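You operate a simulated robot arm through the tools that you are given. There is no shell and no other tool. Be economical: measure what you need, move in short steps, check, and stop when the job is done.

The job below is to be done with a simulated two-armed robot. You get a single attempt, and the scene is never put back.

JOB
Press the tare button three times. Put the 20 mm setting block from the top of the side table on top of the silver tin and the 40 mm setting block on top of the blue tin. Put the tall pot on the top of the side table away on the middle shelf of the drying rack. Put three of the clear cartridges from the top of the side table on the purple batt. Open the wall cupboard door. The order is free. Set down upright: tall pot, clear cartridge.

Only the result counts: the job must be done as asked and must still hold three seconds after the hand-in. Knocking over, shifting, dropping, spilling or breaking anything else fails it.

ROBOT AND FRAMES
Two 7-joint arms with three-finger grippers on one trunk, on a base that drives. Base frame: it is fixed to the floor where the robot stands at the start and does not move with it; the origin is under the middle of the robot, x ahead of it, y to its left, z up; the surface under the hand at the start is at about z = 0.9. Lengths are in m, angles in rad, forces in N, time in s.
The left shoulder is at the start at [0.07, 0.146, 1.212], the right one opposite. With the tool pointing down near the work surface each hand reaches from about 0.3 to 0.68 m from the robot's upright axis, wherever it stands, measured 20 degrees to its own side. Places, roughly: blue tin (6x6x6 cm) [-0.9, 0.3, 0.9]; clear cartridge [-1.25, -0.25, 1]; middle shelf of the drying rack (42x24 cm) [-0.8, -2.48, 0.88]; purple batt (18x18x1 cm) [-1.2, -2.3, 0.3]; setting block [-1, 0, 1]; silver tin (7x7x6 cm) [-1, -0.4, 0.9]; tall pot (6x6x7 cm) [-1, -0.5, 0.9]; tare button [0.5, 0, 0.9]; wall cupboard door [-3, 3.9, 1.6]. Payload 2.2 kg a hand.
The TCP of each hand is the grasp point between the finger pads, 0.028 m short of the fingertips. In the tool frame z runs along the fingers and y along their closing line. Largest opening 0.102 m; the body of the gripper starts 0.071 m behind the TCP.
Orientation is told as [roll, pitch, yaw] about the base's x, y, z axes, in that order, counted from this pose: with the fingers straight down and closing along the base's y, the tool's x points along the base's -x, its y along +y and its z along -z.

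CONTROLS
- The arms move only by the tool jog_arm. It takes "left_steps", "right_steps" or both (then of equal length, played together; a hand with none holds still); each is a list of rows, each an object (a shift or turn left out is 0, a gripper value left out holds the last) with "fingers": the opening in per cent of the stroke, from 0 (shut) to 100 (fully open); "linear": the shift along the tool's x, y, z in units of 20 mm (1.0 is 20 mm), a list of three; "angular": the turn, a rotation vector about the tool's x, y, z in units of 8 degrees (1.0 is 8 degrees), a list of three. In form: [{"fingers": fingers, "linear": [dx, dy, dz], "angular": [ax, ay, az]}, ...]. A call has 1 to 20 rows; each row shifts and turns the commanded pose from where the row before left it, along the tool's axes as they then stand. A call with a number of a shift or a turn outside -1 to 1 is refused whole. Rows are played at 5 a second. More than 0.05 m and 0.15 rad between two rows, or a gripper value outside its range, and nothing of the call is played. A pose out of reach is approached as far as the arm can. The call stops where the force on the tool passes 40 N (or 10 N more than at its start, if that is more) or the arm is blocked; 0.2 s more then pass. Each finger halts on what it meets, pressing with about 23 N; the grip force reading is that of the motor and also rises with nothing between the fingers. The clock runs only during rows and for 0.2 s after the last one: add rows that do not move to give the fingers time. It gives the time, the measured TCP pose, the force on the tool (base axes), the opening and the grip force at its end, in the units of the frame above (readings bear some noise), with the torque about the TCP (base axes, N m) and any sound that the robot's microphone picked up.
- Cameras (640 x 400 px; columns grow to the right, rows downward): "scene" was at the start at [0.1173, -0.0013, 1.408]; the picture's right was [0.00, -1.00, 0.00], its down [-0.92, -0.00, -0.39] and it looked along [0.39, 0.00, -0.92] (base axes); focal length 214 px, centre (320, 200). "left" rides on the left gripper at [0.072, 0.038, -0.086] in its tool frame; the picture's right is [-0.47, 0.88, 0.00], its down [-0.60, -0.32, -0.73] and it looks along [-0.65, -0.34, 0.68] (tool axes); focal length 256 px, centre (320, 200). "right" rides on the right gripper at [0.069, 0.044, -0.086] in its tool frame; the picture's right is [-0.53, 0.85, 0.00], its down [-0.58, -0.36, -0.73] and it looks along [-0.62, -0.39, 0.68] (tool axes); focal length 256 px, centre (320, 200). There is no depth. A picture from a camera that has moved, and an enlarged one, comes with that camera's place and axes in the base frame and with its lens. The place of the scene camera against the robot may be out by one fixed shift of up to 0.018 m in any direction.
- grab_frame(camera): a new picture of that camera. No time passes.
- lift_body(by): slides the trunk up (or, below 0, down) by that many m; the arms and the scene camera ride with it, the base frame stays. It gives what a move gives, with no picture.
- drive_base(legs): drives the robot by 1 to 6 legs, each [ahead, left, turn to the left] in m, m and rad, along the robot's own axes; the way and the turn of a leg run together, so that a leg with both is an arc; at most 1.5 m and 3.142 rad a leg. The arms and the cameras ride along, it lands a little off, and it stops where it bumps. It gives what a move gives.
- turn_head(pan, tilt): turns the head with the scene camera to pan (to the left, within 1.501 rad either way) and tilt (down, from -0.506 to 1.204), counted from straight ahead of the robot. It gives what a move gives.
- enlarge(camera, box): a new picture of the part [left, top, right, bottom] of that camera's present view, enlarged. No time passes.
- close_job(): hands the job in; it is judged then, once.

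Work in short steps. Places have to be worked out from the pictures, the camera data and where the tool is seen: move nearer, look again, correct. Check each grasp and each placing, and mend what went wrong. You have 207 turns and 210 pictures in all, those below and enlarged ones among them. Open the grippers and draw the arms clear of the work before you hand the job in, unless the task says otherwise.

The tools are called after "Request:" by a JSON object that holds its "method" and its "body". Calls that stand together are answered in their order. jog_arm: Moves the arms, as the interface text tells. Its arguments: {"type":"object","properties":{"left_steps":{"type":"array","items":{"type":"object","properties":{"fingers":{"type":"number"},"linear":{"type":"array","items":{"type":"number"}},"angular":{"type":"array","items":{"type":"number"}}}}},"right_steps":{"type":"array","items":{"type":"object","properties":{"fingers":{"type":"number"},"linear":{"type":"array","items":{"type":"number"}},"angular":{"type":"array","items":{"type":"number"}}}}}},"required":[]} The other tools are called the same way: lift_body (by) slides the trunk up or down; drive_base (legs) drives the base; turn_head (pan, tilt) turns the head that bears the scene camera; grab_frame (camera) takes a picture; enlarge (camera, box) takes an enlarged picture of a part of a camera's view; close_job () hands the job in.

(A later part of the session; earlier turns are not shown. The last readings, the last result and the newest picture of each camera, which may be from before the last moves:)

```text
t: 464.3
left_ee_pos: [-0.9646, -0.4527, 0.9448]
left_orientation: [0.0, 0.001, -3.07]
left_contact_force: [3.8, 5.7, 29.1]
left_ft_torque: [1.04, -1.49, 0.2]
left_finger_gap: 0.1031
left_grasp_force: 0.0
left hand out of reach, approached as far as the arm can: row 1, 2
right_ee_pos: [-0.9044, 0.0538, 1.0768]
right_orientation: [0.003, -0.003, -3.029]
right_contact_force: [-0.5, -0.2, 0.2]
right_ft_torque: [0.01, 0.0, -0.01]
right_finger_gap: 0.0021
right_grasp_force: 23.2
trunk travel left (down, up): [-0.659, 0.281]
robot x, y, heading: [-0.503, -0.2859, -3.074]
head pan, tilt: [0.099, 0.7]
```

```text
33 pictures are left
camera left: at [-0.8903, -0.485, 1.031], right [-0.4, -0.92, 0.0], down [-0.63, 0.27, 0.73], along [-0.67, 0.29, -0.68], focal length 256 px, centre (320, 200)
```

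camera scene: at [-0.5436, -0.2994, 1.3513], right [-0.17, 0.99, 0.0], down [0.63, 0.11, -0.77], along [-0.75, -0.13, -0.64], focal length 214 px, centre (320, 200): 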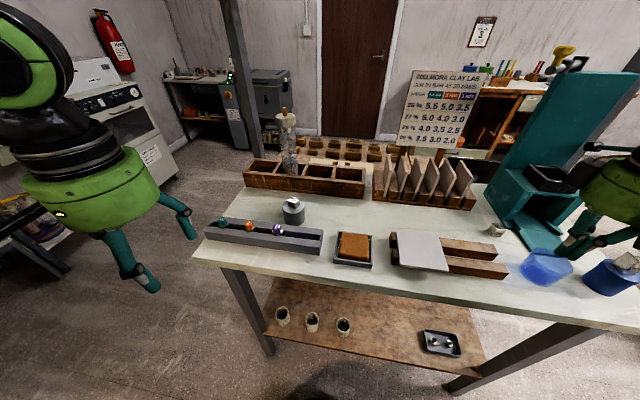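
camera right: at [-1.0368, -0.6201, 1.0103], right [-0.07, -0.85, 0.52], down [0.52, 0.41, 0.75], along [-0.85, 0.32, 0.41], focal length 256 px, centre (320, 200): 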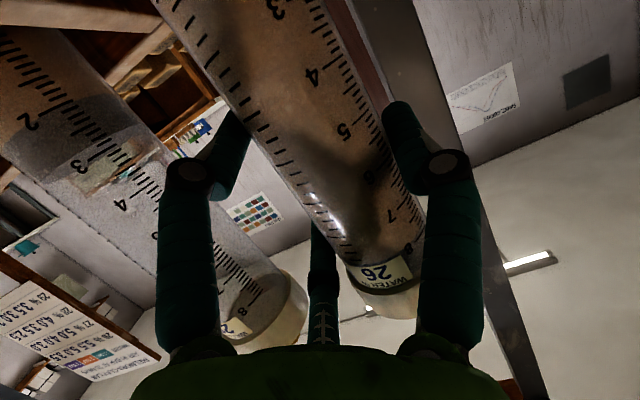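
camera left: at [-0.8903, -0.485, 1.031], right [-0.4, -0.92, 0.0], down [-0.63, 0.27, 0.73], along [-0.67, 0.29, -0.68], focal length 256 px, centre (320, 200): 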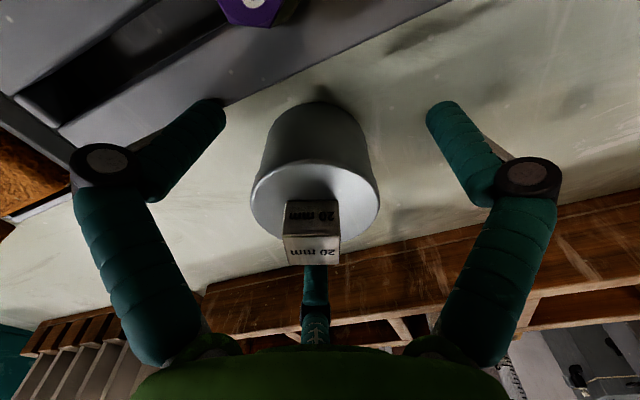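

One finger touched the grey nozzle bar (A side), so I rise, rotate the tool 30° so no finger points at it, narrow to 88%, and shift the base 7 cm for a better arm posture.

Request:
{"method": "jog_arm", "body": {"left_steps": [{"linear": [0, 0, -0.8]}, {"linear": [0, 0, -1]}, {"linear": [0, 0, -1]}, {"linear": [0, 0, -1]}, {"angular": [0, 0, -0.94], "fingers": 90}, {"angular": [0, 0, -0.94]}, {"angular": [0, 0, -0.94]}, {"angular": [0, 0, -0.93]}, {}]}}

Request:
{"method": "drive_base", "body": {"legs": [[0, -0.07, 0]]}}

Request:
{"method": "grab_frame", "body": {"camera": "left"}}

```text
t: 466.3
left_ee_pos: [-0.969, -0.4525, 1.0164]
left_orientation: [0.005, 0.004, -2.543]
left_contact_force: [-0.8, 0.2, 1.7]
left_ft_torque: [-0.03, 0.02, 0.01]
left_finger_gap: 0.092
left_grasp_force: 0.1
right_ee_pos: [-0.9086, 0.0516, 1.0754]
right_orientation: [0.005, 0.0, -3.031]
right_contact_force: [0.7, 0.5, 0.1]
right_ft_torque: [-0.01, -0.01, -0.01]
right_finger_gap: 0.0023
right_grasp_force: 22.9
trunk travel left (down, up): [-0.659, 0.281]
robot x, y, heading: [-0.4987, -0.2851, -3.074]
head pan, tilt: [0.099, 0.7]
```

```text
t: 467.3
left_ee_pos: [-0.9734, -0.3838, 1.0166]
left_orientation: [0.007, 0.003, -2.542]
left_contact_force: [0.1, -0.4, 0.7]
left_ft_torque: [-0.03, 0.01, -0.03]
left_finger_gap: 0.0918
left_grasp_force: 0.1
right_ee_pos: [-0.9141, 0.1192, 1.0767]
right_orientation: [0.004, 0.0, -3.028]
right_contact_force: [-0.4, 0.9, -0.3]
right_ft_torque: [0.0, 0.01, 0.04]
right_finger_gap: 0.0021
right_grasp_force: 22.7
trunk travel left (down, up): [-0.659, 0.281]
robot x, y, heading: [-0.5059, -0.2153, -3.073]
head pan, tilt: [0.099, 0.7]
```

```text
32 pictures are left
camera left: at [-0.8936, -0.3749, 1.1028], right [0.11, -0.99, 0.0], down [-0.68, -0.08, 0.73], along [-0.72, -0.08, -0.69], focal length 256 px, centre (320, 200)
```

left: 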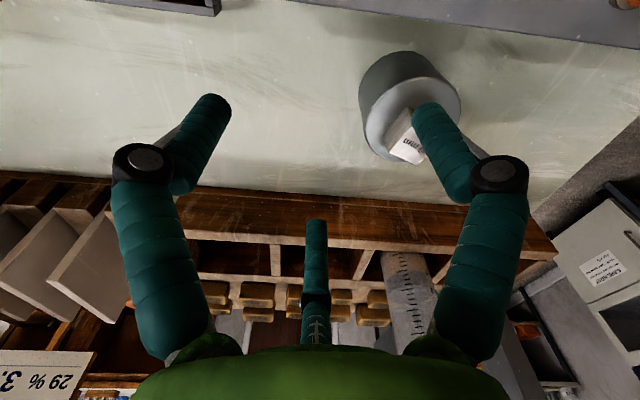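

Tin at (-0.969, -0.444). Move over and descend in two stages.

Request:
{"method": "jog_arm", "body": {"left_steps": [{"linear": [-0.5, 0.87, 0]}, {"linear": [-0.5, 0.87, 0]}, {"linear": [-0.5, 0.87, 0]}, {}]}}

Request:
{"method": "jog_arm", "body": {"left_steps": [{"linear": [0, 0, 0.8]}, {"linear": [0, 0, 0.7]}, {}]}}

Request:
{"method": "grab_frame", "body": {"camera": "left"}}

```text
t: 468.3
left_ee_pos: [-0.9672, -0.4441, 1.0168]
left_orientation: [0.006, 0.003, -2.545]
left_contact_force: [-0.4, -0.5, -0.2]
left_ft_torque: [-0.03, 0.0, 0.0]
left_finger_gap: 0.0917
left_grasp_force: 0.0
right_ee_pos: [-0.9139, 0.1222, 1.0752]
right_orientation: [0.005, -0.001, -3.028]
right_contact_force: [-0.3, -0.6, 0.4]
right_ft_torque: [0.0, -0.02, -0.03]
right_finger_gap: 0.0023
right_grasp_force: 22.9
trunk travel left (down, up): [-0.659, 0.281]
robot x, y, heading: [-0.5071, -0.2182, -3.067]
head pan, tilt: [0.099, 0.7]
```

```text
t: 469.1
left_ee_pos: [-0.9675, -0.4439, 0.9862]
left_orientation: [0.006, 0.005, -2.544]
left_contact_force: [-0.1, 0.8, 0.4]
left_ft_torque: [0.01, 0.02, 0.01]
left_finger_gap: 0.0921
left_grasp_force: 0.1
right_ee_pos: [-0.9136, 0.1214, 1.0763]
right_orientation: [0.005, 0.001, -3.028]
right_contact_force: [0.1, -0.1, -0.3]
right_ft_torque: [-0.03, -0.01, 0.0]
right_finger_gap: 0.0022
right_grasp_force: 22.5
trunk travel left (down, up): [-0.659, 0.281]
robot x, y, heading: [-0.508, -0.2128, -3.073]
head pan, tilt: [0.099, 0.7]
```

```text
31 pictures are left
camera left: at [-0.888, -0.4341, 1.0737], right [0.11, -0.99, 0.0], down [-0.68, -0.07, 0.73], along [-0.72, -0.09, -0.69], focal length 256 px, centre (320, 200)
```

left: 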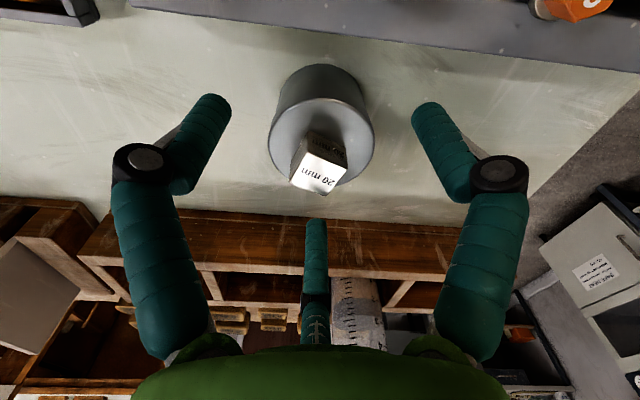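

Centred. Descend 4.6 cm and close gently.

Request:
{"method": "jog_arm", "body": {"left_steps": [{"linear": [0, 0, 0.8]}, {"linear": [0, 0, 0.8]}, {"linear": [0, 0, 0.7]}, {}]}}

Request:
{"method": "jog_arm", "body": {"left_steps": [{"fingers": 50}, {}, {}, {}]}}

Request:
{"method": "grab_frame", "body": {"camera": "left"}}

```text
t: 470.1
left_ee_pos: [-0.9672, -0.4437, 0.9408]
left_orientation: [0.007, 0.005, -2.546]
left_contact_force: [1.2, -0.2, 0.0]
left_ft_torque: [-0.05, -0.02, 0.01]
left_finger_gap: 0.0919
left_grasp_force: 0.1
right_ee_pos: [-0.9136, 0.1198, 1.0757]
right_orientation: [0.005, 0.0, -3.029]
right_contact_force: [0.1, 0.3, -0.2]
right_ft_torque: [0.0, 0.0, -0.02]
right_finger_gap: 0.0024
right_grasp_force: 22.7
trunk travel left (down, up): [-0.659, 0.281]
robot x, y, heading: [-0.501, -0.2182, -3.07]
head pan, tilt: [0.099, 0.7]
```

```text
t: 471.1
left_ee_pos: [-0.9686, -0.444, 0.9412]
left_orientation: [0.006, 0.001, -2.545]
left_contact_force: [-2.4, -1.0, 7.3]
left_ft_torque: [0.0, 0.03, -0.01]
left_finger_gap: 0.0596
left_grasp_force: 22.8
right_ee_pos: [-0.9136, 0.1221, 1.0766]
right_orientation: [0.005, 0.0, -3.029]
right_contact_force: [0.7, -0.7, -0.7]
right_ft_torque: [0.05, -0.01, 0.03]
right_finger_gap: 0.0022
right_grasp_force: 22.8
trunk travel left (down, up): [-0.659, 0.281]
robot x, y, heading: [-0.5088, -0.2127, -3.076]
head pan, tilt: [0.099, 0.7]
```

```text
30 pictures are left
camera left: at [-0.8877, -0.4345, 1.0278], right [0.11, -0.99, 0.0], down [-0.68, -0.07, 0.73], along [-0.72, -0.09, -0.69], focal length 256 px, centre (320, 200)
```

left: 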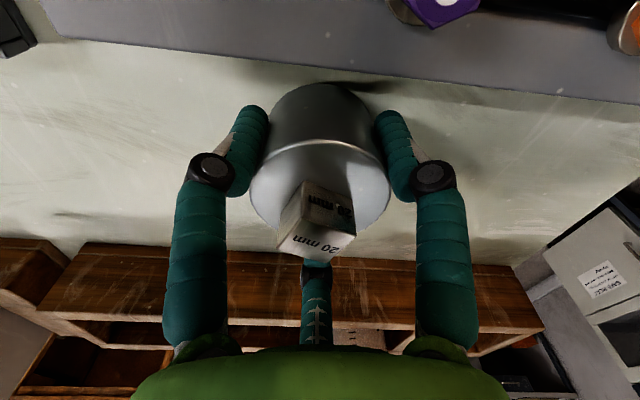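

Tin is gripped with the block undisturbed. I lift it 2 mm, move it back slowly (-17, +17 mm), lower, release and rise.

Request:
{"method": "jog_arm", "body": {"left_steps": [{"linear": [0, 0, -0.1]}, {"linear": [-0.04, -0.2, 0]}, {"linear": [-0.04, -0.2, 0]}, {"linear": [-0.04, -0.2, 0]}, {"linear": [-0.04, -0.2, 0]}, {"linear": [-0.03, -0.2, 0]}, {"linear": [-0.03, -0.2, 0]}, {"linear": [0, 0, 0.1]}, {}]}}

Request:
{"method": "jog_arm", "body": {"left_steps": [{"fingers": 90}, {}, {}, {"linear": [0, 0, -0.8]}, {"linear": [0, 0, -1]}, {"linear": [0, 0, -1]}, {"linear": [0, 0, -1]}, {"linear": [0, 0, -1]}, {"linear": [0, 0, -1]}, {}]}}

Request:
{"method": "grab_frame", "body": {"camera": "left"}}

```text
t: 473.1
left_ee_pos: [-0.9859, -0.427, 0.9409]
left_orientation: [0.008, 0.001, -2.546]
left_contact_force: [-1.6, -2.5, 5.9]
left_ft_torque: [-0.02, 0.01, 0.01]
left_finger_gap: 0.0596
left_grasp_force: 22.8
right_ee_pos: [-0.9128, 0.1215, 1.076]
right_orientation: [0.004, 0.001, -3.029]
right_contact_force: [-1.0, -0.1, -0.6]
right_ft_torque: [0.05, -0.01, 0.0]
right_finger_gap: 0.0022
right_grasp_force: 22.1
trunk travel left (down, up): [-0.659, 0.281]
robot x, y, heading: [-0.5042, -0.2153, -3.07]
head pan, tilt: [0.099, 0.7]
```

```text
t: 475.3
left_ee_pos: [-0.9861, -0.4231, 1.0558]
left_orientation: [0.008, 0.004, -2.544]
left_contact_force: [-0.1, -0.2, 0.5]
left_ft_torque: [0.01, 0.02, 0.01]
left_finger_gap: 0.0919
left_grasp_force: 0.1
right_ee_pos: [-0.914, 0.1213, 1.0756]
right_orientation: [0.003, 0.0, -3.029]
right_contact_force: [0.6, 0.5, 0.2]
right_ft_torque: [0.0, 0.02, 0.0]
right_finger_gap: 0.0021
right_grasp_force: 23.1
trunk travel left (down, up): [-0.659, 0.281]
robot x, y, heading: [-0.5038, -0.2144, -3.067]
head pan, tilt: [0.099, 0.7]
```

```text
29 pictures are left
camera left: at [-0.906, -0.414, 1.1427], right [0.11, -0.99, 0.0], down [-0.68, -0.07, 0.73], along [-0.72, -0.09, -0.69], focal length 256 px, centre (320, 200)
```

left: 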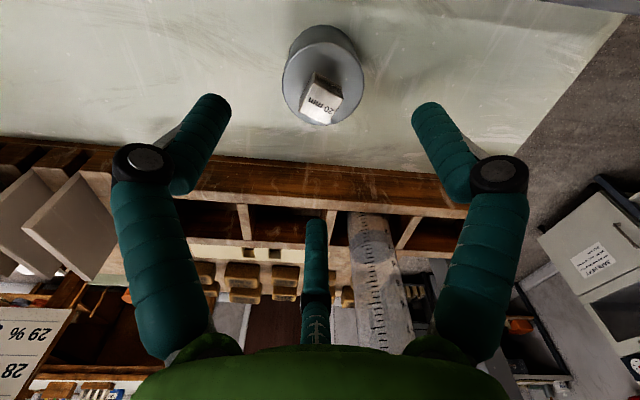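

The tin is back in place with the 20 mm block on it. Now the cupboard at (-2.95, 3.9, 1.6): I tuck the left arm, back off, turn to +y and drive along the aisle.

Request:
{"method": "jog_arm", "body": {"left_steps": [{"linear": [0, 0, -1]}, {"linear": [0, 0, -1]}, {"angular": [0, 0, 0.94]}, {"angular": [0, 0, 0.94]}, {"angular": [0, 0, 0.94]}, {"angular": [0, 0, 0.93]}, {"linear": [1, 0, 0]}, {"linear": [1, 0, 0]}, {"linear": [1, 0, 0]}, {"linear": [1, 0, 0]}, {"linear": [1, 0, 0]}, {"linear": [1, 0, 0]}, {"fingers": 0}]}}

Request:
{"method": "drive_base", "body": {"legs": [[-0.22, 0, 0], [0, 0, -1.64], [1.3, 0, 0]]}}

Request:
{"method": "turn_head", "body": {"pan": 0.5, "tilt": 0.25}}

Request:
{"method": "grab_frame", "body": {"camera": "scene"}}

```text
t: 478.1
left_ee_pos: [-0.8679, -0.4147, 1.0971]
left_orientation: [0.005, 0.007, -3.066]
left_contact_force: [0.1, -1.0, 0.9]
left_ft_torque: [0.02, -0.01, 0.01]
left_finger_gap: 0.002
left_grasp_force: 23.0
right_ee_pos: [-0.914, 0.1211, 1.0755]
right_orientation: [0.005, 0.0, -3.028]
right_contact_force: [0.2, -0.4, -0.3]
right_ft_torque: [0.0, -0.01, 0.0]
right_finger_gap: 0.0023
right_grasp_force: 22.6
trunk travel left (down, up): [-0.659, 0.281]
robot x, y, heading: [-0.5076, -0.2158, -3.069]
head pan, tilt: [0.099, 0.7]
```

```text
t: 489.0
left_ee_pos: [-0.5119, 1.3249, 1.0978]
left_orientation: [0.003, 0.005, 1.595]
left_contact_force: [-1.2, 0.0, 0.2]
left_ft_torque: [0.03, -0.02, 0.02]
left_finger_gap: 0.0022
left_grasp_force: 23.0
right_ee_pos: [0.0271, 1.3443, 1.0774]
right_orientation: [0.006, -0.001, 1.635]
right_contact_force: [-0.5, 0.3, 0.5]
right_ft_torque: [0.0, -0.03, 0.01]
right_finger_gap: 0.0025
right_grasp_force: 23.2
trunk travel left (down, up): [-0.659, 0.281]
robot x, y, heading: [-0.3302, 0.9512, 1.59]
head pan, tilt: [0.099, 0.7]
stopped in leg 3: the robot was blocked; the commanded pose is now the measured one
```

```text
t: 489.9
left_ee_pos: [-0.5109, 1.3247, 1.0965]
left_orientation: [0.004, 0.007, 1.595]
left_contact_force: [-0.1, 0.2, 0.8]
left_ft_torque: [0.01, 0.01, 0.01]
left_finger_gap: 0.0022
left_grasp_force: 23.4
right_ee_pos: [0.0277, 1.3453, 1.0759]
right_orientation: [0.006, -0.001, 1.633]
right_contact_force: [-0.5, 0.2, 0.0]
right_ft_torque: [0.01, -0.01, 0.01]
right_finger_gap: 0.0022
right_grasp_force: 22.9
trunk travel left (down, up): [-0.659, 0.281]
robot x, y, heading: [-0.3285, 0.9542, 1.595]
head pan, tilt: [0.499, 0.25]
```

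```text
28 pictures are left
camera scene: at [-0.3669, 1.0851, 1.392], right [0.87, 0.5, 0.0], down [0.12, -0.22, -0.97], along [-0.48, 0.84, -0.25], focal length 214 px, centre (320, 200)
```

scene: 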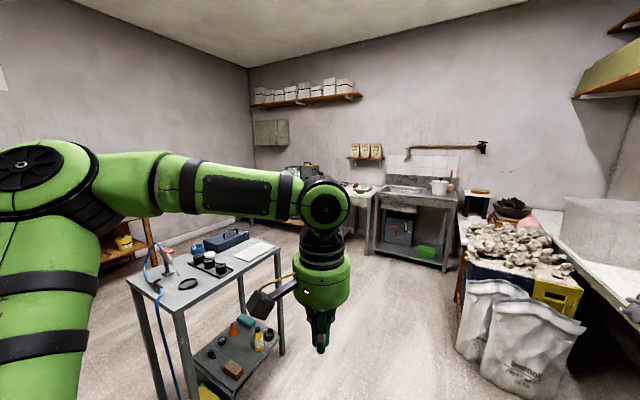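

The base was stopped by something low on the bench side. I back off 6 cm, shift left 0.28 into the middle of the aisle and continue.

Request:
{"method": "drive_base", "body": {"legs": [[-0.06, 0, -0.02], [0, 0.28, 0], [1.3, 0, 0]]}}

Request:
{"method": "turn_head", "body": {"pan": 0.6, "tilt": 0.1}}

Request:
{"method": "grab_frame", "body": {"camera": "scene"}}

```text
t: 498.7
left_ee_pos: [-0.7181, 2.6043, 1.0983]
left_orientation: [0.007, 0.007, 1.511]
left_contact_force: [-0.4, -0.5, -0.2]
left_ft_torque: [0.02, -0.01, -0.01]
left_finger_gap: 0.0023
left_grasp_force: 23.5
right_ee_pos: [-0.1799, 2.5799, 1.0756]
right_orientation: [0.007, -0.003, 1.549]
right_contact_force: [-0.8, -1.1, -0.9]
right_ft_torque: [0.01, -0.01, -0.02]
right_finger_gap: 0.0023
right_grasp_force: 22.7
trunk travel left (down, up): [-0.659, 0.281]
robot x, y, heading: [-0.568, 2.2216, 1.507]
head pan, tilt: [0.499, 0.25]
```

```text
t: 499.4
left_ee_pos: [-0.7179, 2.6051, 1.0962]
left_orientation: [0.005, 0.006, 1.512]
left_contact_force: [-0.2, -0.1, -0.3]
left_ft_torque: [0.02, -0.02, -0.01]
left_finger_gap: 0.0022
left_grasp_force: 23.7
right_ee_pos: [-0.1792, 2.5812, 1.0762]
right_orientation: [0.006, 0.0, 1.55]
right_contact_force: [-0.9, -0.5, 0.4]
right_ft_torque: [-0.03, 0.01, 0.04]
right_finger_gap: 0.0023
right_grasp_force: 22.9
trunk travel left (down, up): [-0.659, 0.281]
robot x, y, heading: [-0.5669, 2.2243, 1.506]
head pan, tilt: [0.6, 0.099]
```

```text
27 pictures are left
camera scene: at [-0.6023, 2.3483, 1.406], right [0.86, 0.51, 0.0], down [0.05, -0.09, -0.99], along [-0.51, 0.85, -0.1], focal length 214 px, centre (320, 200)
```

scene: 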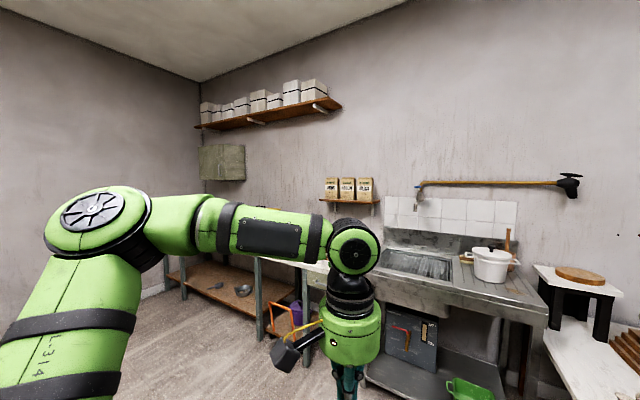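

I move 0.25 further ahead to clear the small table, then sideways 1.9 m to the left, toward the cupboard.

Request:
{"method": "drive_base", "body": {"legs": [[0.25, 0, 0.06], [0, 1.2, 0], [0, 0.7, 0]]}}

Request:
{"method": "turn_head", "body": {"pan": 0.25, "tilt": 0.15}}

Request:
{"method": "grab_frame", "body": {"camera": "scene"}}

```text
t: 510.3
left_ee_pos: [-2.6106, 2.8573, 1.0973]
left_orientation: [0.005, 0.007, 1.559]
left_contact_force: [0.0, 0.6, 0.2]
left_ft_torque: [0.01, -0.02, -0.01]
left_finger_gap: 0.0023
left_grasp_force: 22.6
right_ee_pos: [-2.0722, 2.8584, 1.0762]
right_orientation: [0.005, 0.0, 1.597]
right_contact_force: [-0.6, -0.5, 0.0]
right_ft_torque: [-0.01, 0.0, 0.01]
right_finger_gap: 0.0024
right_grasp_force: 22.8
trunk travel left (down, up): [-0.659, 0.281]
robot x, y, heading: [-2.4455, 2.4821, 1.554]
head pan, tilt: [0.6, 0.099]
```

```text
t: 511.1
left_ee_pos: [-2.6115, 2.8582, 1.0971]
left_orientation: [0.006, 0.007, 1.558]
left_contact_force: [-1.2, 0.6, 1.0]
left_ft_torque: [0.01, 0.02, 0.02]
left_finger_gap: 0.0022
left_grasp_force: 22.6
right_ee_pos: [-2.073, 2.8599, 1.0764]
right_orientation: [0.004, -0.001, 1.597]
right_contact_force: [0.9, -0.3, 0.2]
right_ft_torque: [0.0, -0.01, 0.02]
right_finger_gap: 0.002
right_grasp_force: 22.4
trunk travel left (down, up): [-0.659, 0.281]
robot x, y, heading: [-2.441, 2.4814, 1.559]
head pan, tilt: [0.25, 0.15]
```

```text
26 pictures are left
camera scene: at [-2.4545, 2.6203, 1.4014], right [0.97, 0.23, 0.0], down [0.03, -0.15, -0.99], along [-0.23, 0.96, -0.15], focal length 214 px, centre (320, 200)
```

scene: 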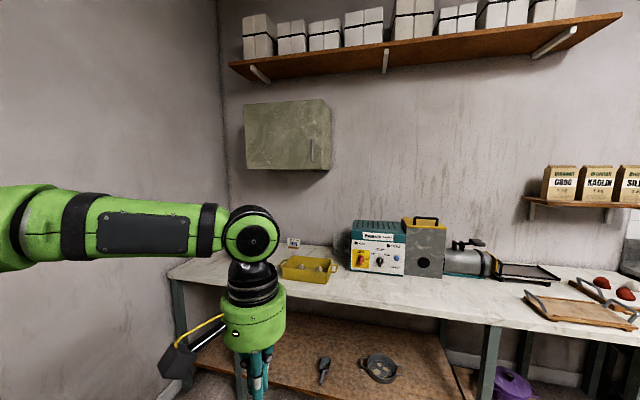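

The cupboard with a handle at its lower right is in front of me; I enlarge it.

Request:
{"method": "enlarge", "body": {"camera": "scene", "box": [230, 85, 350, 185]}}

```text
4.00 times, centred on (290, 135) of scene
camera zoom: at [-2.4545, 2.6203, 1.4014], right [0.97, 0.23, 0.0], down [0.03, -0.15, -0.99], along [-0.23, 0.96, -0.15], focal length 858 px, centre (440, 460)
```

zoom: 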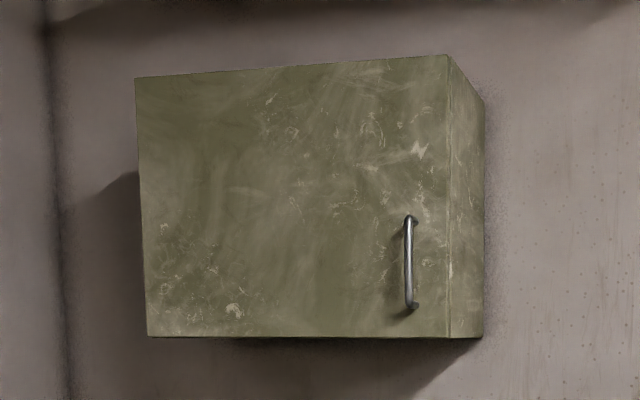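

The handle is at the door's lower right (≈(-2.80, 3.87, 1.50)), hinge on the left. I raise the trunk and turn the left hand horizontal, fingers forward.

Request:
{"method": "lift_body", "body": {"by": 0.28}}

Request:
{"method": "jog_arm", "body": {"left_steps": [{"linear": [-1, 0, 0]}, {"linear": [-1, 0, 0]}, {"linear": [-1, 0, 0]}, {"linear": [-1, 0, 0]}, {"linear": [-1, 0, 0]}, {"linear": [-1, 0, 0], "fingers": 60}, {"angular": [0, -0.95, 0]}, {"angular": [0, -0.95, 0]}, {"angular": [0, -0.95, 0]}, {"angular": [0, -0.95, 0]}, {"angular": [0, -0.95, 0]}, {"angular": [0, -0.95, 0]}, {"angular": [0, -0.95, 0]}, {"angular": [0, -0.95, 0]}, {"angular": [0, -0.95, 0]}, {"angular": [0, -0.95, 0]}, {"angular": [0, -0.95, 0]}, {"angular": [0, -0.8, 0]}, {}]}}

Request:
{"method": "turn_head", "body": {"pan": 0.3, "tilt": 0.05}}

Request:
{"method": "grab_frame", "body": {"camera": "scene"}}

```text
t: 513.9
left_ee_pos: [-2.6117, 2.8587, 1.3778]
left_orientation: [0.006, 0.005, 1.556]
left_contact_force: [-0.2, 0.2, -0.8]
left_ft_torque: [0.0, 0.01, -0.02]
left_finger_gap: 0.0021
left_grasp_force: 23.1
right_ee_pos: [-2.0724, 2.8586, 1.3574]
right_orientation: [0.005, 0.001, 1.597]
right_contact_force: [0.5, -0.8, -0.3]
right_ft_torque: [0.0, 0.01, 0.01]
right_finger_gap: 0.0022
right_grasp_force: 23.5
trunk travel left (down, up): [-0.939, 0.001]
robot x, y, heading: [-2.4436, 2.4809, 1.556]
head pan, tilt: [0.25, 0.15]
```

```text
t: 517.9
left_ee_pos: [-2.6063, 2.9966, 1.3783]
left_orientation: [0.735, -1.565, 0.824]
left_contact_force: [-0.7, -0.1, 1.1]
left_ft_torque: [0.01, 0.02, 0.0]
left_finger_gap: 0.0611
left_grasp_force: 0.1
left hand out of reach, approached as far as the arm can: row 16, 17
right_ee_pos: [-2.0722, 2.8573, 1.357]
right_orientation: [0.004, -0.003, 1.596]
right_contact_force: [-0.1, -0.2, -0.1]
right_ft_torque: [0.02, 0.01, 0.0]
right_finger_gap: 0.0022
right_grasp_force: 23.4
trunk travel left (down, up): [-0.939, 0.001]
robot x, y, heading: [-2.4448, 2.4815, 1.557]
head pan, tilt: [0.25, 0.15]
```

```text
t: 518.6
left_ee_pos: [-2.6057, 2.9987, 1.3779]
left_orientation: [0.637, -1.563, 0.921]
left_contact_force: [0.2, 0.0, -0.3]
left_ft_torque: [0.01, -0.02, 0.06]
left_finger_gap: 0.0612
left_grasp_force: 0.1
right_ee_pos: [-2.0727, 2.858, 1.3564]
right_orientation: [0.005, -0.002, 1.598]
right_contact_force: [0.4, -0.9, -0.2]
right_ft_torque: [-0.03, 0.04, -0.04]
right_finger_gap: 0.002
right_grasp_force: 22.6
trunk travel left (down, up): [-0.939, 0.001]
robot x, y, heading: [-2.441, 2.4797, 1.554]
head pan, tilt: [0.3, 0.051]
```

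```text
24 pictures are left
camera scene: at [-2.4586, 2.6175, 1.6905], right [0.96, 0.28, 0.0], down [0.01, -0.05, -1.0], along [-0.28, 0.96, -0.05], focal length 214 px, centre (320, 200)
```

scene: 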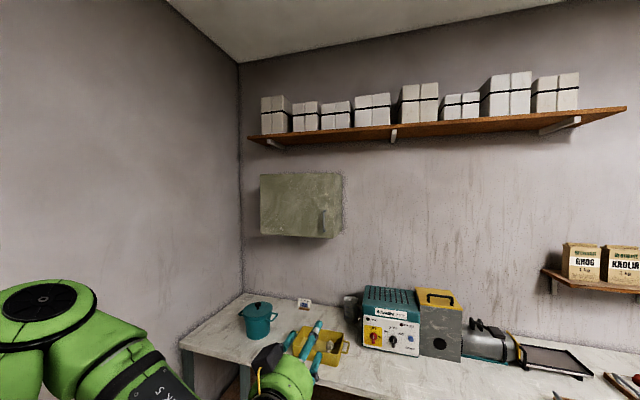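

The hand is horizontal. Triangulated handle: about (-2.79, 3.82, 1.50). I raise the hand to 1.50 and drive toward it.

Request:
{"method": "jog_arm", "body": {"left_steps": [{"linear": [-1, 0, 0]}, {"linear": [-1, 0, 0]}, {"linear": [-1, 0, 0]}, {"linear": [-1, 0, 0]}, {"linear": [-1, 0, 0]}, {"linear": [-1, 0, 0]}, {}]}}

Request:
{"method": "drive_base", "body": {"legs": [[0.25, 0.18, 0], [0.26, 0, 0]]}}

Request:
{"method": "grab_frame", "body": {"camera": "left"}}

Request:
{"method": "grab_frame", "body": {"camera": "scene"}}

```text
t: 520.2
left_ee_pos: [-2.6038, 3.0003, 1.499]
left_orientation: [0.644, -1.563, 0.911]
left_contact_force: [0.5, 0.1, -0.7]
left_ft_torque: [0.0, 0.01, 0.0]
left_finger_gap: 0.0612
left_grasp_force: 0.2
right_ee_pos: [-2.0722, 2.8585, 1.3569]
right_orientation: [0.006, -0.001, 1.597]
right_contact_force: [0.8, -0.6, 0.2]
right_ft_torque: [0.01, 0.01, 0.02]
right_finger_gap: 0.0022
right_grasp_force: 22.8
trunk travel left (down, up): [-0.939, 0.001]
robot x, y, heading: [-2.443, 2.4794, 1.557]
head pan, tilt: [0.3, 0.051]
```

```text
t: 523.8
left_ee_pos: [-2.7689, 3.5154, 1.5005]
left_orientation: [0.98, -1.565, 0.57]
left_contact_force: [0.4, -0.7, 0.8]
left_ft_torque: [-0.04, -0.01, -0.02]
left_finger_gap: 0.0614
left_grasp_force: 0.0
right_ee_pos: [-2.2379, 3.3733, 1.3571]
right_orientation: [0.006, -0.005, 1.59]
right_contact_force: [-0.6, -0.4, 0.0]
right_ft_torque: [0.02, 0.05, -0.02]
right_finger_gap: 0.0023
right_grasp_force: 23.5
trunk travel left (down, up): [-0.939, 0.001]
robot x, y, heading: [-2.6104, 3.0032, 1.549]
head pan, tilt: [0.3, 0.051]
```

```text
23 pictures are left
camera left: at [-2.8104, 3.4301, 1.4276], right [-0.88, 0.02, 0.47], down [0.31, -0.74, 0.6], along [0.36, 0.68, 0.64], focal length 256 px, centre (320, 200)
```

left: 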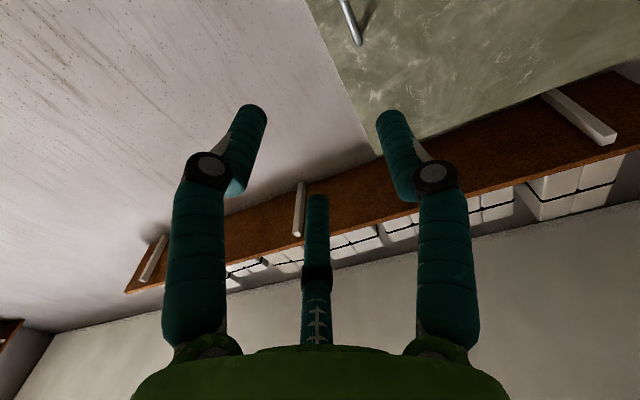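

```text
22 pictures are left
camera scene: at [-2.626, 3.1331, 1.6909], right [0.96, 0.28, 0.0], down [0.01, -0.05, -1.0], along [-0.28, 0.96, -0.05], focal length 214 px, centre (320, 200)
```

scene: 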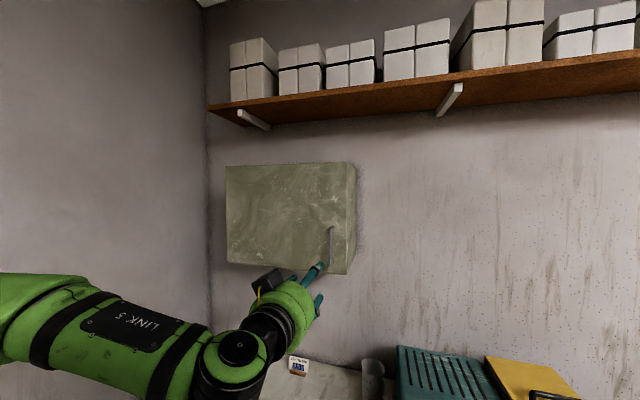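

Handle bar at about x = -2.795, y ≈ 3.83. I shift 22 mm left and advance 22 cm, then check.

Request:
{"method": "jog_arm", "body": {"left_steps": [{"linear": [0, 0.55, 1]}, {"linear": [0, 0.55, 1]}, {"linear": [0, 0, 1]}, {"linear": [0, 0, 1]}, {"linear": [0, 0, 1]}, {"linear": [0, 0, 1]}, {"linear": [0, 0, 1]}, {"linear": [0, 0, 1]}, {"linear": [0, 0, 1]}, {"linear": [0, 0, 1]}, {"linear": [0, 0, 1]}, {}]}}

Request:
{"method": "grab_frame", "body": {"camera": "left"}}

Request:
{"method": "enlarge", "body": {"camera": "scene", "box": [220, 150, 420, 330]}}

```text
t: 526.4
left_ee_pos: [-2.79, 3.7398, 1.4975]
left_orientation: [0.65, -1.564, 0.902]
left_contact_force: [-0.3, 1.2, -0.6]
left_ft_torque: [-0.01, 0.0, 0.04]
left_finger_gap: 0.0611
left_grasp_force: 0.1
right_ee_pos: [-2.2387, 3.3767, 1.357]
right_orientation: [0.005, -0.002, 1.592]
right_contact_force: [-0.3, -0.3, 0.3]
right_ft_torque: [0.0, -0.01, -0.01]
right_finger_gap: 0.0025
right_grasp_force: 23.0
trunk travel left (down, up): [-0.939, 0.001]
robot x, y, heading: [-2.6115, 2.9989, 1.55]
head pan, tilt: [0.3, 0.051]
```

```text
21 pictures are left
camera left: at [-2.8299, 3.6547, 1.4258], right [-0.88, 0.02, 0.47], down [0.31, -0.73, 0.61], along [0.36, 0.68, 0.64], focal length 256 px, centre (320, 200)
```

left: 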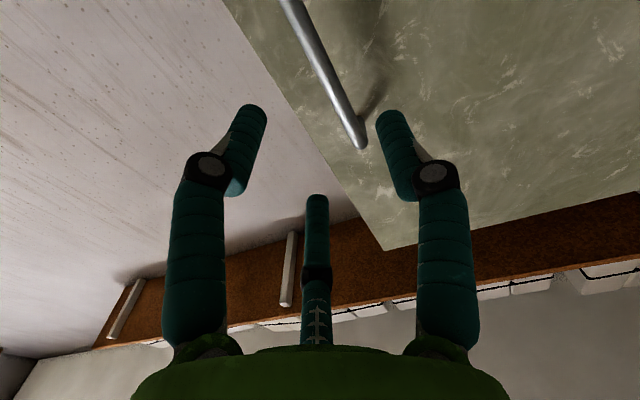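

```text
2.22 times, centred on (320, 240) of scene
camera zoom: at [-2.6261, 3.1373, 1.6905], right [0.96, 0.28, 0.0], down [0.01, -0.05, -1.0], along [-0.28, 0.96, -0.05], focal length 477 px, centre (320, 111)
```

zoom: 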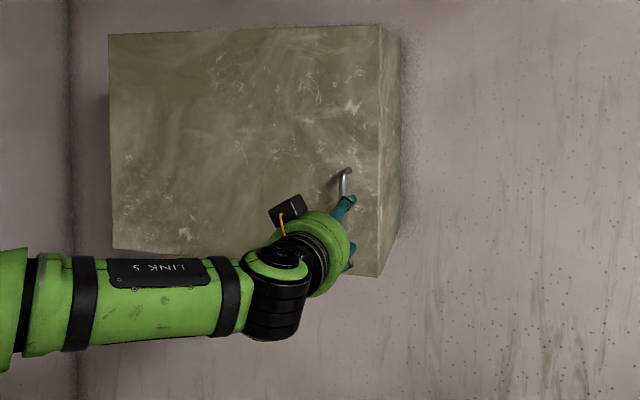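

Bar at (-2.797, 3.83), well lined up. Advance 7.5 cm and close on the bar.

Request:
{"method": "jog_arm", "body": {"left_steps": [{"linear": [0, 0, 1]}, {"linear": [0, 0, 1]}, {"linear": [0, 0, 1]}, {"linear": [0, 0, 0.75]}, {}, {"fingers": 0}, {}, {}, {}]}}

Request:
{"method": "grab_frame", "body": {"camera": "left"}}

```text
t: 528.4
left_ee_pos: [-2.8102, 3.7793, 1.4967]
left_orientation: [0.681, -1.563, 0.867]
left_contact_force: [0.5, 1.0, 0.0]
left_ft_torque: [0.0, 0.01, 0.03]
left_finger_gap: 0.002
left_grasp_force: 23.0
left hand out of reach, approached as far as the arm can: row 2, 3, 4
right_ee_pos: [-2.2379, 3.3764, 1.3566]
right_orientation: [0.005, -0.002, 1.591]
right_contact_force: [-0.2, 0.2, 0.4]
right_ft_torque: [0.01, -0.02, 0.01]
right_finger_gap: 0.0022
right_grasp_force: 22.9
trunk travel left (down, up): [-0.939, 0.001]
robot x, y, heading: [-2.6107, 3.0004, 1.547]
head pan, tilt: [0.3, 0.051]
```

```text
19 pictures are left
camera left: at [-2.8509, 3.6933, 1.4248], right [-0.88, 0.02, 0.47], down [0.31, -0.73, 0.61], along [0.36, 0.68, 0.64], focal length 256 px, centre (320, 200)
```

left: 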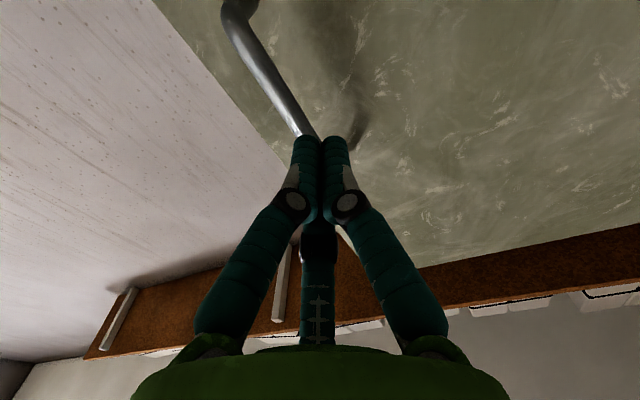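

The arm's reach ended 4 cm short. I reopen, pull back 5 cm, shift 2 cm right, and drive the base 8 cm closer.

Request:
{"method": "jog_arm", "body": {"left_steps": [{"fingers": 60, "linear": [0, 0, -1]}, {"linear": [0, -0.5, -1]}, {"linear": [0, -0.6, -0.5]}, {}, {}]}}

Request:
{"method": "drive_base", "body": {"legs": [[0.06, 0, 0]]}}

Request:
{"method": "grab_frame", "body": {"camera": "left"}}

```text
t: 529.6
left_ee_pos: [-2.7886, 3.73, 1.4977]
left_orientation: [0.627, -1.564, 0.925]
left_contact_force: [0.1, 0.1, 0.5]
left_ft_torque: [-0.01, -0.02, 0.02]
left_finger_gap: 0.0612
left_grasp_force: 0.0
right_ee_pos: [-2.2394, 3.3757, 1.3564]
right_orientation: [0.003, -0.002, 1.592]
right_contact_force: [-0.3, -0.3, 0.1]
right_ft_torque: [0.0, 0.0, -0.02]
right_finger_gap: 0.0022
right_grasp_force: 22.8
trunk travel left (down, up): [-0.939, 0.001]
robot x, y, heading: [-2.6117, 2.9991, 1.551]
head pan, tilt: [0.3, 0.051]
```

```text
t: 530.6
left_ee_pos: [-2.7866, 3.7742, 1.5053]
left_orientation: [2.428, -1.566, -0.877]
left_contact_force: [0.5, -1.9, 1.0]
left_ft_torque: [-0.07, 0.0, 0.0]
left_finger_gap: 0.0614
left_grasp_force: 0.1
right_ee_pos: [-2.2369, 3.4236, 1.3589]
right_orientation: [0.006, -0.011, 1.594]
right_contact_force: [-0.1, -1.5, 1.2]
right_ft_torque: [0.08, 0.01, 0.0]
right_finger_gap: 0.0021
right_grasp_force: 23.1
trunk travel left (down, up): [-0.939, 0.001]
robot x, y, heading: [-2.6132, 3.0593, 1.546]
head pan, tilt: [0.3, 0.051]
```

```text
18 pictures are left
camera left: at [-2.8269, 3.6884, 1.4325], right [-0.88, 0.01, 0.47], down [0.31, -0.74, 0.6], along [0.36, 0.67, 0.65], focal length 256 px, centre (320, 200)
```

left: 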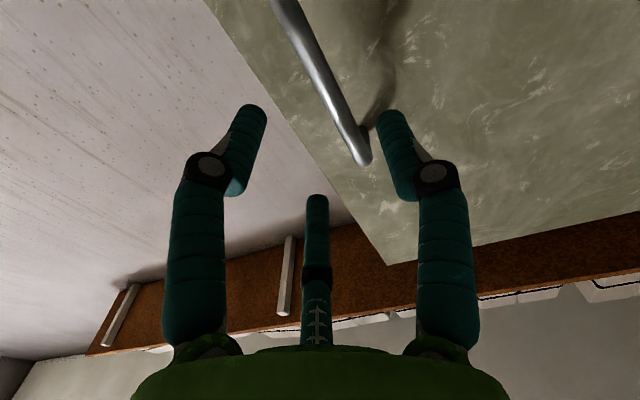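

Now advance 3.5 cm and close on the bar.

Request:
{"method": "jog_arm", "body": {"left_steps": [{}, {"linear": [0, 0, 0.8]}, {"linear": [0, 0, 0.8]}, {}, {"fingers": 0}, {}, {}, {}]}}

Request:
{"method": "grab_frame", "body": {"camera": "left"}}

```text
t: 532.4
left_ee_pos: [-2.7952, 3.8204, 1.4967]
left_orientation: [-0.195, -1.563, 1.751]
left_contact_force: [-15.3, 2.5, -1.6]
left_ft_torque: [-0.24, 0.06, 0.06]
left_finger_gap: 0.0194
left_grasp_force: 43.8
right_ee_pos: [-2.2438, 3.4362, 1.358]
right_orientation: [0.0, 0.0, 1.592]
right_contact_force: [-0.4, -0.1, 0.4]
right_ft_torque: [0.0, -0.04, 0.0]
right_finger_gap: 0.0022
right_grasp_force: 23.1
trunk travel left (down, up): [-0.939, 0.001]
robot x, y, heading: [-2.6103, 3.061, 1.549]
head pan, tilt: [0.3, 0.051]
```

```text
17 pictures are left
camera left: at [-2.8339, 3.7343, 1.4244], right [-0.89, 0.02, 0.46], down [0.31, -0.73, 0.61], along [0.35, 0.68, 0.64], focal length 256 px, centre (320, 200)
```

left: 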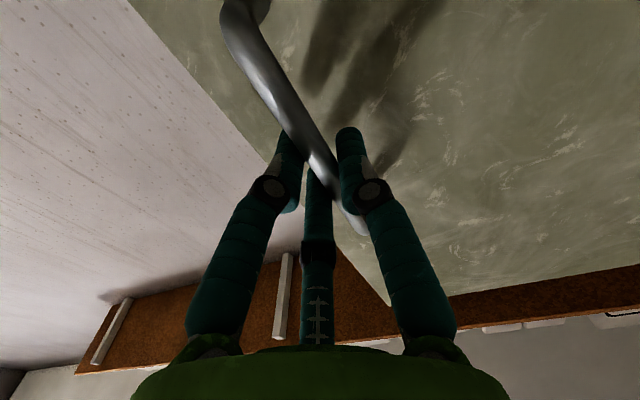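

The bar is gripped. I pull along the door's arc with the base, first 15°, and check.

Request:
{"method": "drive_base", "body": {"legs": [[-0.109, 0.025, 0]]}}

Request:
{"method": "grab_frame", "body": {"camera": "scene"}}

```text
t: 533.6
left_ee_pos: [-2.816, 3.7167, 1.4955]
left_orientation: [0.22, -1.566, 1.334]
left_contact_force: [-11.7, 4.6, -1.9]
left_ft_torque: [0.36, -0.03, -0.16]
left_finger_gap: 0.019
left_grasp_force: 43.8
right_ee_pos: [-2.2672, 3.3322, 1.3553]
right_orientation: [0.002, 0.004, 1.59]
right_contact_force: [0.2, 1.2, 0.4]
right_ft_torque: [-0.01, -0.03, -0.03]
right_finger_gap: 0.0022
right_grasp_force: 22.5
trunk travel left (down, up): [-0.939, 0.001]
robot x, y, heading: [-2.6381, 2.9493, 1.546]
head pan, tilt: [0.3, 0.051]
```

```text
16 pictures are left
camera scene: at [-2.6565, 3.0945, 1.6899], right [0.96, 0.28, 0.0], down [0.02, -0.05, -1.0], along [-0.28, 0.96, -0.06], focal length 214 px, centre (320, 200)
```

scene: 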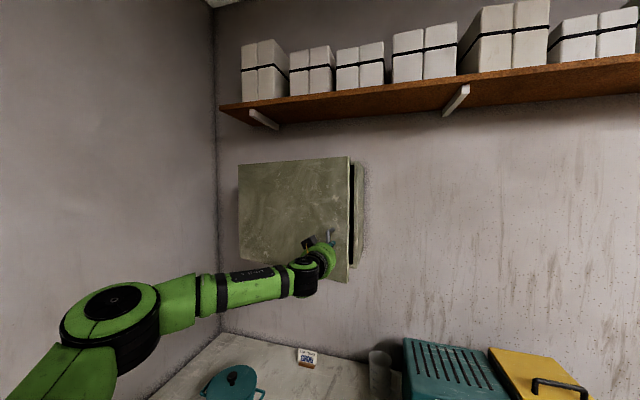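

The door is opening (gap visible on the right, hinge left). Continue along the arc to about 45°.

Request:
{"method": "drive_base", "body": {"legs": [[-0.098, 0.052, 0], [-0.082, 0.076, 0]]}}

Request:
{"method": "grab_frame", "body": {"camera": "scene"}}

```text
t: 535.6
left_ee_pos: [-2.9351, 3.537, 1.4972]
left_orientation: [0.897, -1.559, 0.655]
left_contact_force: [10.7, -9.7, -18.3]
left_ft_torque: [-0.18, -0.47, -0.19]
left_finger_gap: 0.0191
left_grasp_force: 43.9
right_ee_pos: [-2.3876, 3.155, 1.3535]
right_orientation: [0.01, 0.001, 1.596]
right_contact_force: [0.4, 0.5, 0.5]
right_ft_torque: [-0.03, 0.02, 0.01]
right_finger_gap: 0.002
right_grasp_force: 23.1
trunk travel left (down, up): [-0.939, 0.001]
robot x, y, heading: [-2.7652, 2.7753, 1.561]
head pan, tilt: [0.3, 0.051]
```

```text
15 pictures are left
camera scene: at [-2.7733, 2.9151, 1.6903], right [0.96, 0.28, -0.01], down [0.01, -0.05, -1.0], along [-0.28, 0.96, -0.05], focal length 214 px, centre (320, 200)
```

scene: 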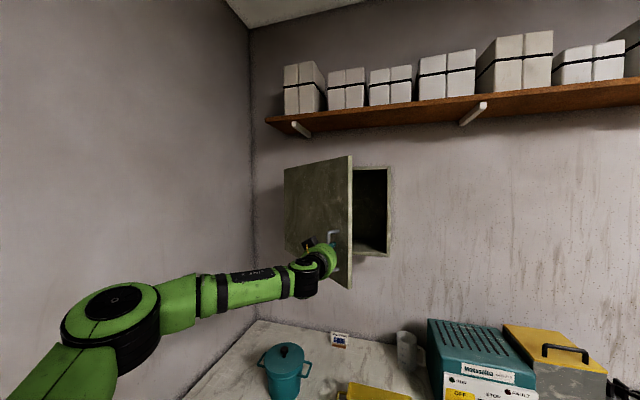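

Door is about 45° open and the grip holds. Continue toward 75–80°.

Request:
{"method": "drive_base", "body": {"legs": [[-0.059, 0.09, 0], [-0.034, 0.1, 0]]}}

Request:
{"method": "grab_frame", "body": {"camera": "scene"}}

```text
t: 537.4
left_ee_pos: [-3.0475, 3.4636, 1.4973]
left_orientation: [0.78, -1.556, 0.736]
left_contact_force: [7.0, -5.8, 8.9]
left_ft_torque: [-0.52, -0.24, -0.05]
left_finger_gap: 0.0185
left_grasp_force: 44.1
right_ee_pos: [-2.5173, 3.0816, 1.3495]
right_orientation: [0.02, 0.003, 1.588]
right_contact_force: [1.5, 1.4, -0.2]
right_ft_torque: [-0.1, 0.14, -0.03]
right_finger_gap: 0.0022
right_grasp_force: 22.8
trunk travel left (down, up): [-0.939, 0.001]
robot x, y, heading: [-2.9073, 2.7051, 1.551]
head pan, tilt: [0.3, 0.051]
stopped in leg 2: the force on the tool passed its limit at 42 N (the readings are from after the stop); the commanded pose is now the measured one
```

```text
14 pictures are left
camera scene: at [-2.9018, 2.8446, 1.6906], right [0.96, 0.27, -0.01], down [0.0, -0.05, -1.0], along [-0.27, 0.96, -0.05], focal length 214 px, centre (320, 200)
```

scene: 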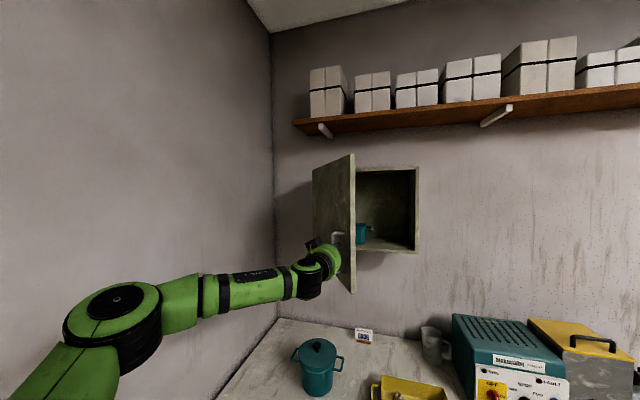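

Door is ~62° open. I release the handle, back off, and will push the door further from its inner side with closed fingers.

Request:
{"method": "jog_arm", "body": {"left_steps": [{"fingers": 70}, {}, {}, {"linear": [0, 0, -1]}, {"linear": [0, 0, -1]}, {"linear": [0, 0, -1]}, {"linear": [0, 0, -1]}, {"linear": [0, 0, -1]}, {"linear": [0, 0, -1], "fingers": 0}, {"linear": [0, -1, 0]}, {"linear": [0, -1, 0]}, {"linear": [0, -1, 0]}, {"linear": [0, -1, 0]}, {"linear": [0, -1, 0]}, {"linear": [0, -1, 0]}, {"linear": [0, -1, 0]}, {"linear": [0, -1, 0]}, {}]}}

Request:
{"method": "grab_frame", "body": {"camera": "scene"}}

```text
t: 541.1
left_ee_pos: [-2.98, 3.3205, 1.4958]
left_orientation: [-0.092, -1.557, 1.621]
left_contact_force: [-0.6, 0.0, 0.9]
left_ft_torque: [-0.04, 0.01, -0.03]
left_finger_gap: 0.0022
left_grasp_force: 23.5
left hand out of reach, approached as far as the arm can: row 14, 15, 16, 17
right_ee_pos: [-2.5364, 3.0772, 1.3554]
right_orientation: [0.006, 0.0, 1.589]
right_contact_force: [0.3, 0.7, -0.5]
right_ft_torque: [-0.02, 0.0, 0.01]
right_finger_gap: 0.0022
right_grasp_force: 23.1
trunk travel left (down, up): [-0.939, 0.001]
robot x, y, heading: [-2.9088, 2.7038, 1.547]
head pan, tilt: [0.3, 0.051]
```

```text
13 pictures are left
camera scene: at [-2.9242, 2.8393, 1.6905], right [0.96, 0.28, 0.0], down [0.01, -0.05, -1.0], along [-0.28, 0.96, -0.05], focal length 214 px, centre (320, 200)
```

scene: 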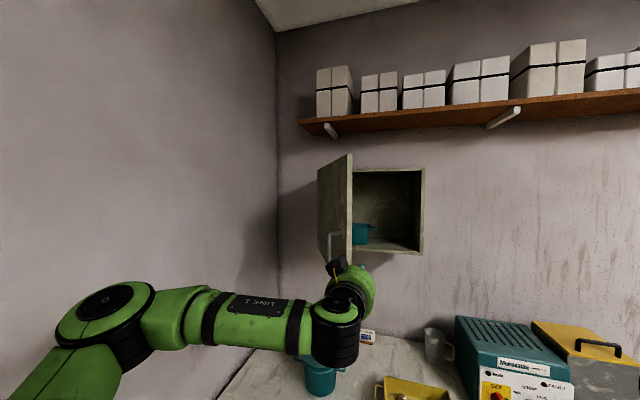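

I shift the base 0.15 right, reach forward past the door edge, then sweep left with the base to push the door open.

Request:
{"method": "drive_base", "body": {"legs": [[0, -0.15, 0]]}}

Request:
{"method": "jog_arm", "body": {"left_steps": [{"linear": [0, 0, 1]}, {"linear": [0, 0, 1]}, {"linear": [0, 0, 1]}, {"linear": [0, 0, 1]}, {"linear": [0, 0, 1]}, {"linear": [0, 0, 1]}, {"linear": [0, 0, 1]}, {"linear": [0, 0, 0.5]}, {}]}}

Request:
{"method": "drive_base", "body": {"legs": [[0, 0.18, 0]]}}

Request:
{"method": "grab_frame", "body": {"camera": "scene"}}

```text
t: 542.5
left_ee_pos: [-2.8319, 3.3166, 1.4952]
left_orientation: [-0.331, -1.556, 1.857]
left_contact_force: [0.2, 0.4, 0.7]
left_ft_torque: [0.01, 0.02, 0.0]
left_finger_gap: 0.0021
left_grasp_force: 22.6
right_ee_pos: [-2.388, 3.0754, 1.3581]
right_orientation: [0.002, -0.002, 1.589]
right_contact_force: [0.1, 0.0, -0.2]
right_ft_torque: [0.03, -0.04, 0.01]
right_finger_gap: 0.0023
right_grasp_force: 22.7
trunk travel left (down, up): [-0.939, 0.001]
robot x, y, heading: [-2.754, 2.7004, 1.558]
head pan, tilt: [0.3, 0.051]
```

```text
t: 544.5
left_ee_pos: [-2.888, 3.4249, 1.4965]
left_orientation: [-0.119, -1.557, 1.642]
left_contact_force: [0.4, -0.3, 0.6]
left_ft_torque: [-0.03, 0.0, 0.01]
left_finger_gap: 0.0021
left_grasp_force: 23.1
left hand out of reach, approached as far as the arm can: row 1, 2, 3, 4, 5, 6, 7, 8
right_ee_pos: [-2.384, 3.0746, 1.3561]
right_orientation: [0.005, 0.001, 1.59]
right_contact_force: [-0.3, 0.5, 0.4]
right_ft_torque: [-0.01, 0.03, -0.02]
right_finger_gap: 0.0022
right_grasp_force: 22.9
trunk travel left (down, up): [-0.939, 0.001]
robot x, y, heading: [-2.7537, 2.7022, 1.553]
head pan, tilt: [0.3, 0.051]
```

```text
t: 546.1
left_ee_pos: [-3.0628, 3.4267, 1.4959]
left_orientation: [0.228, -1.558, 1.295]
left_contact_force: [0.7, 0.1, -0.6]
left_ft_torque: [-0.04, -0.03, 0.03]
left_finger_gap: 0.0023
left_grasp_force: 23.3
right_ee_pos: [-2.5604, 3.0779, 1.3543]
right_orientation: [0.01, 0.0, 1.592]
right_contact_force: [-0.3, 0.6, -1.1]
right_ft_torque: [-0.02, 0.04, 0.02]
right_finger_gap: 0.002
right_grasp_force: 22.6
trunk travel left (down, up): [-0.939, 0.001]
robot x, y, heading: [-2.9395, 2.7037, 1.549]
head pan, tilt: [0.3, 0.051]
```

```text
12 pictures are left
camera scene: at [-2.9466, 2.8386, 1.6907], right [0.96, 0.28, 0.0], down [0.01, -0.05, -1.0], along [-0.28, 0.96, -0.05], focal length 214 px, centre (320, 200)
```

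scene: 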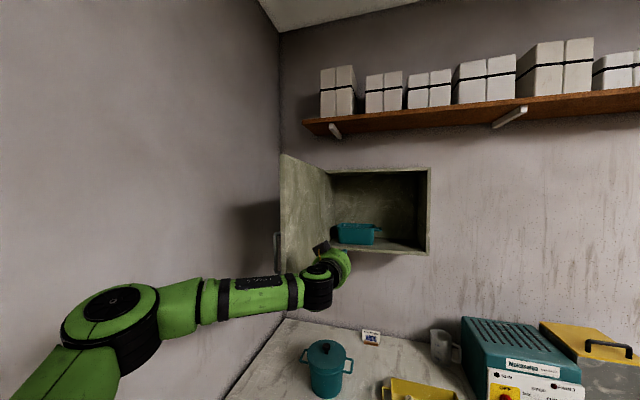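

The door has swung fully open (past 90°). I withdraw the hand straight back, back the base away, and open both grippers.

Request:
{"method": "jog_arm", "body": {"left_steps": [{"linear": [0, 0, -1]}, {"linear": [0, 0, -1]}, {"linear": [0, 0, -1]}, {"linear": [0, 0, -1]}, {}]}}

Request:
{"method": "drive_base", "body": {"legs": [[-0.35, 0, 0]]}}

Request:
{"method": "jog_arm", "body": {"left_steps": [{"fingers": 100}, {}, {}, {}], "right_steps": [{"fingers": 100}, {}, {}, {}]}}

Request:
{"method": "grab_frame", "body": {"camera": "scene"}}

```text
t: 547.3
left_ee_pos: [-3.0719, 3.3464, 1.4939]
left_orientation: [-0.087, -1.557, 1.61]
left_contact_force: [-0.2, -0.4, -0.5]
left_ft_torque: [0.02, 0.0, 0.02]
left_finger_gap: 0.0023
left_grasp_force: 23.5
right_ee_pos: [-2.5661, 3.0787, 1.3561]
right_orientation: [0.006, 0.0, 1.589]
right_contact_force: [0.9, -0.7, -0.9]
right_ft_torque: [-0.03, 0.0, -0.01]
right_finger_gap: 0.0022
right_grasp_force: 23.1
trunk travel left (down, up): [-0.939, 0.001]
robot x, y, heading: [-2.9398, 2.7045, 1.55]
head pan, tilt: [0.3, 0.051]
```

```text
t: 549.6
left_ee_pos: [-3.0808, 2.9956, 1.4921]
left_orientation: [-0.075, -1.553, 1.603]
left_contact_force: [-0.4, 0.0, -0.5]
left_ft_torque: [0.01, 0.03, 0.01]
left_finger_gap: 0.0023
left_grasp_force: 23.0
right_ee_pos: [-2.5728, 2.7285, 1.3551]
right_orientation: [0.005, 0.004, 1.592]
right_contact_force: [-0.7, 0.8, -0.6]
right_ft_torque: [-0.02, 0.02, 0.0]
right_finger_gap: 0.0022
right_grasp_force: 23.3
trunk travel left (down, up): [-0.939, 0.001]
robot x, y, heading: [-2.9405, 2.3452, 1.553]
head pan, tilt: [0.3, 0.051]
```

```text
t: 550.6
left_ee_pos: [-3.08, 2.9905, 1.4946]
left_orientation: [-0.088, -1.559, 1.617]
left_contact_force: [-1.3, -0.6, 0.7]
left_ft_torque: [-0.02, -0.01, -0.03]
left_finger_gap: 0.1021
left_grasp_force: 0.1
right_ee_pos: [-2.5718, 2.7238, 1.3563]
right_orientation: [0.004, 0.0, 1.593]
right_contact_force: [0.3, 0.2, -0.1]
right_ft_torque: [-0.03, -0.02, 0.03]
right_finger_gap: 0.1019
right_grasp_force: 0.1
trunk travel left (down, up): [-0.939, 0.001]
robot x, y, heading: [-2.9475, 2.3505, 1.554]
head pan, tilt: [0.3, 0.051]
```

```text
11 pictures are left
camera scene: at [-2.9601, 2.4835, 1.6906], right [0.96, 0.28, 0.0], down [0.01, -0.05, -1.0], along [-0.28, 0.96, -0.05], focal length 214 px, centre (320, 200)
```

scene: 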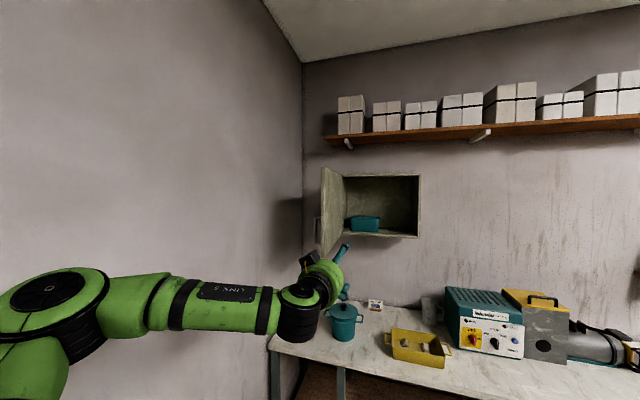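

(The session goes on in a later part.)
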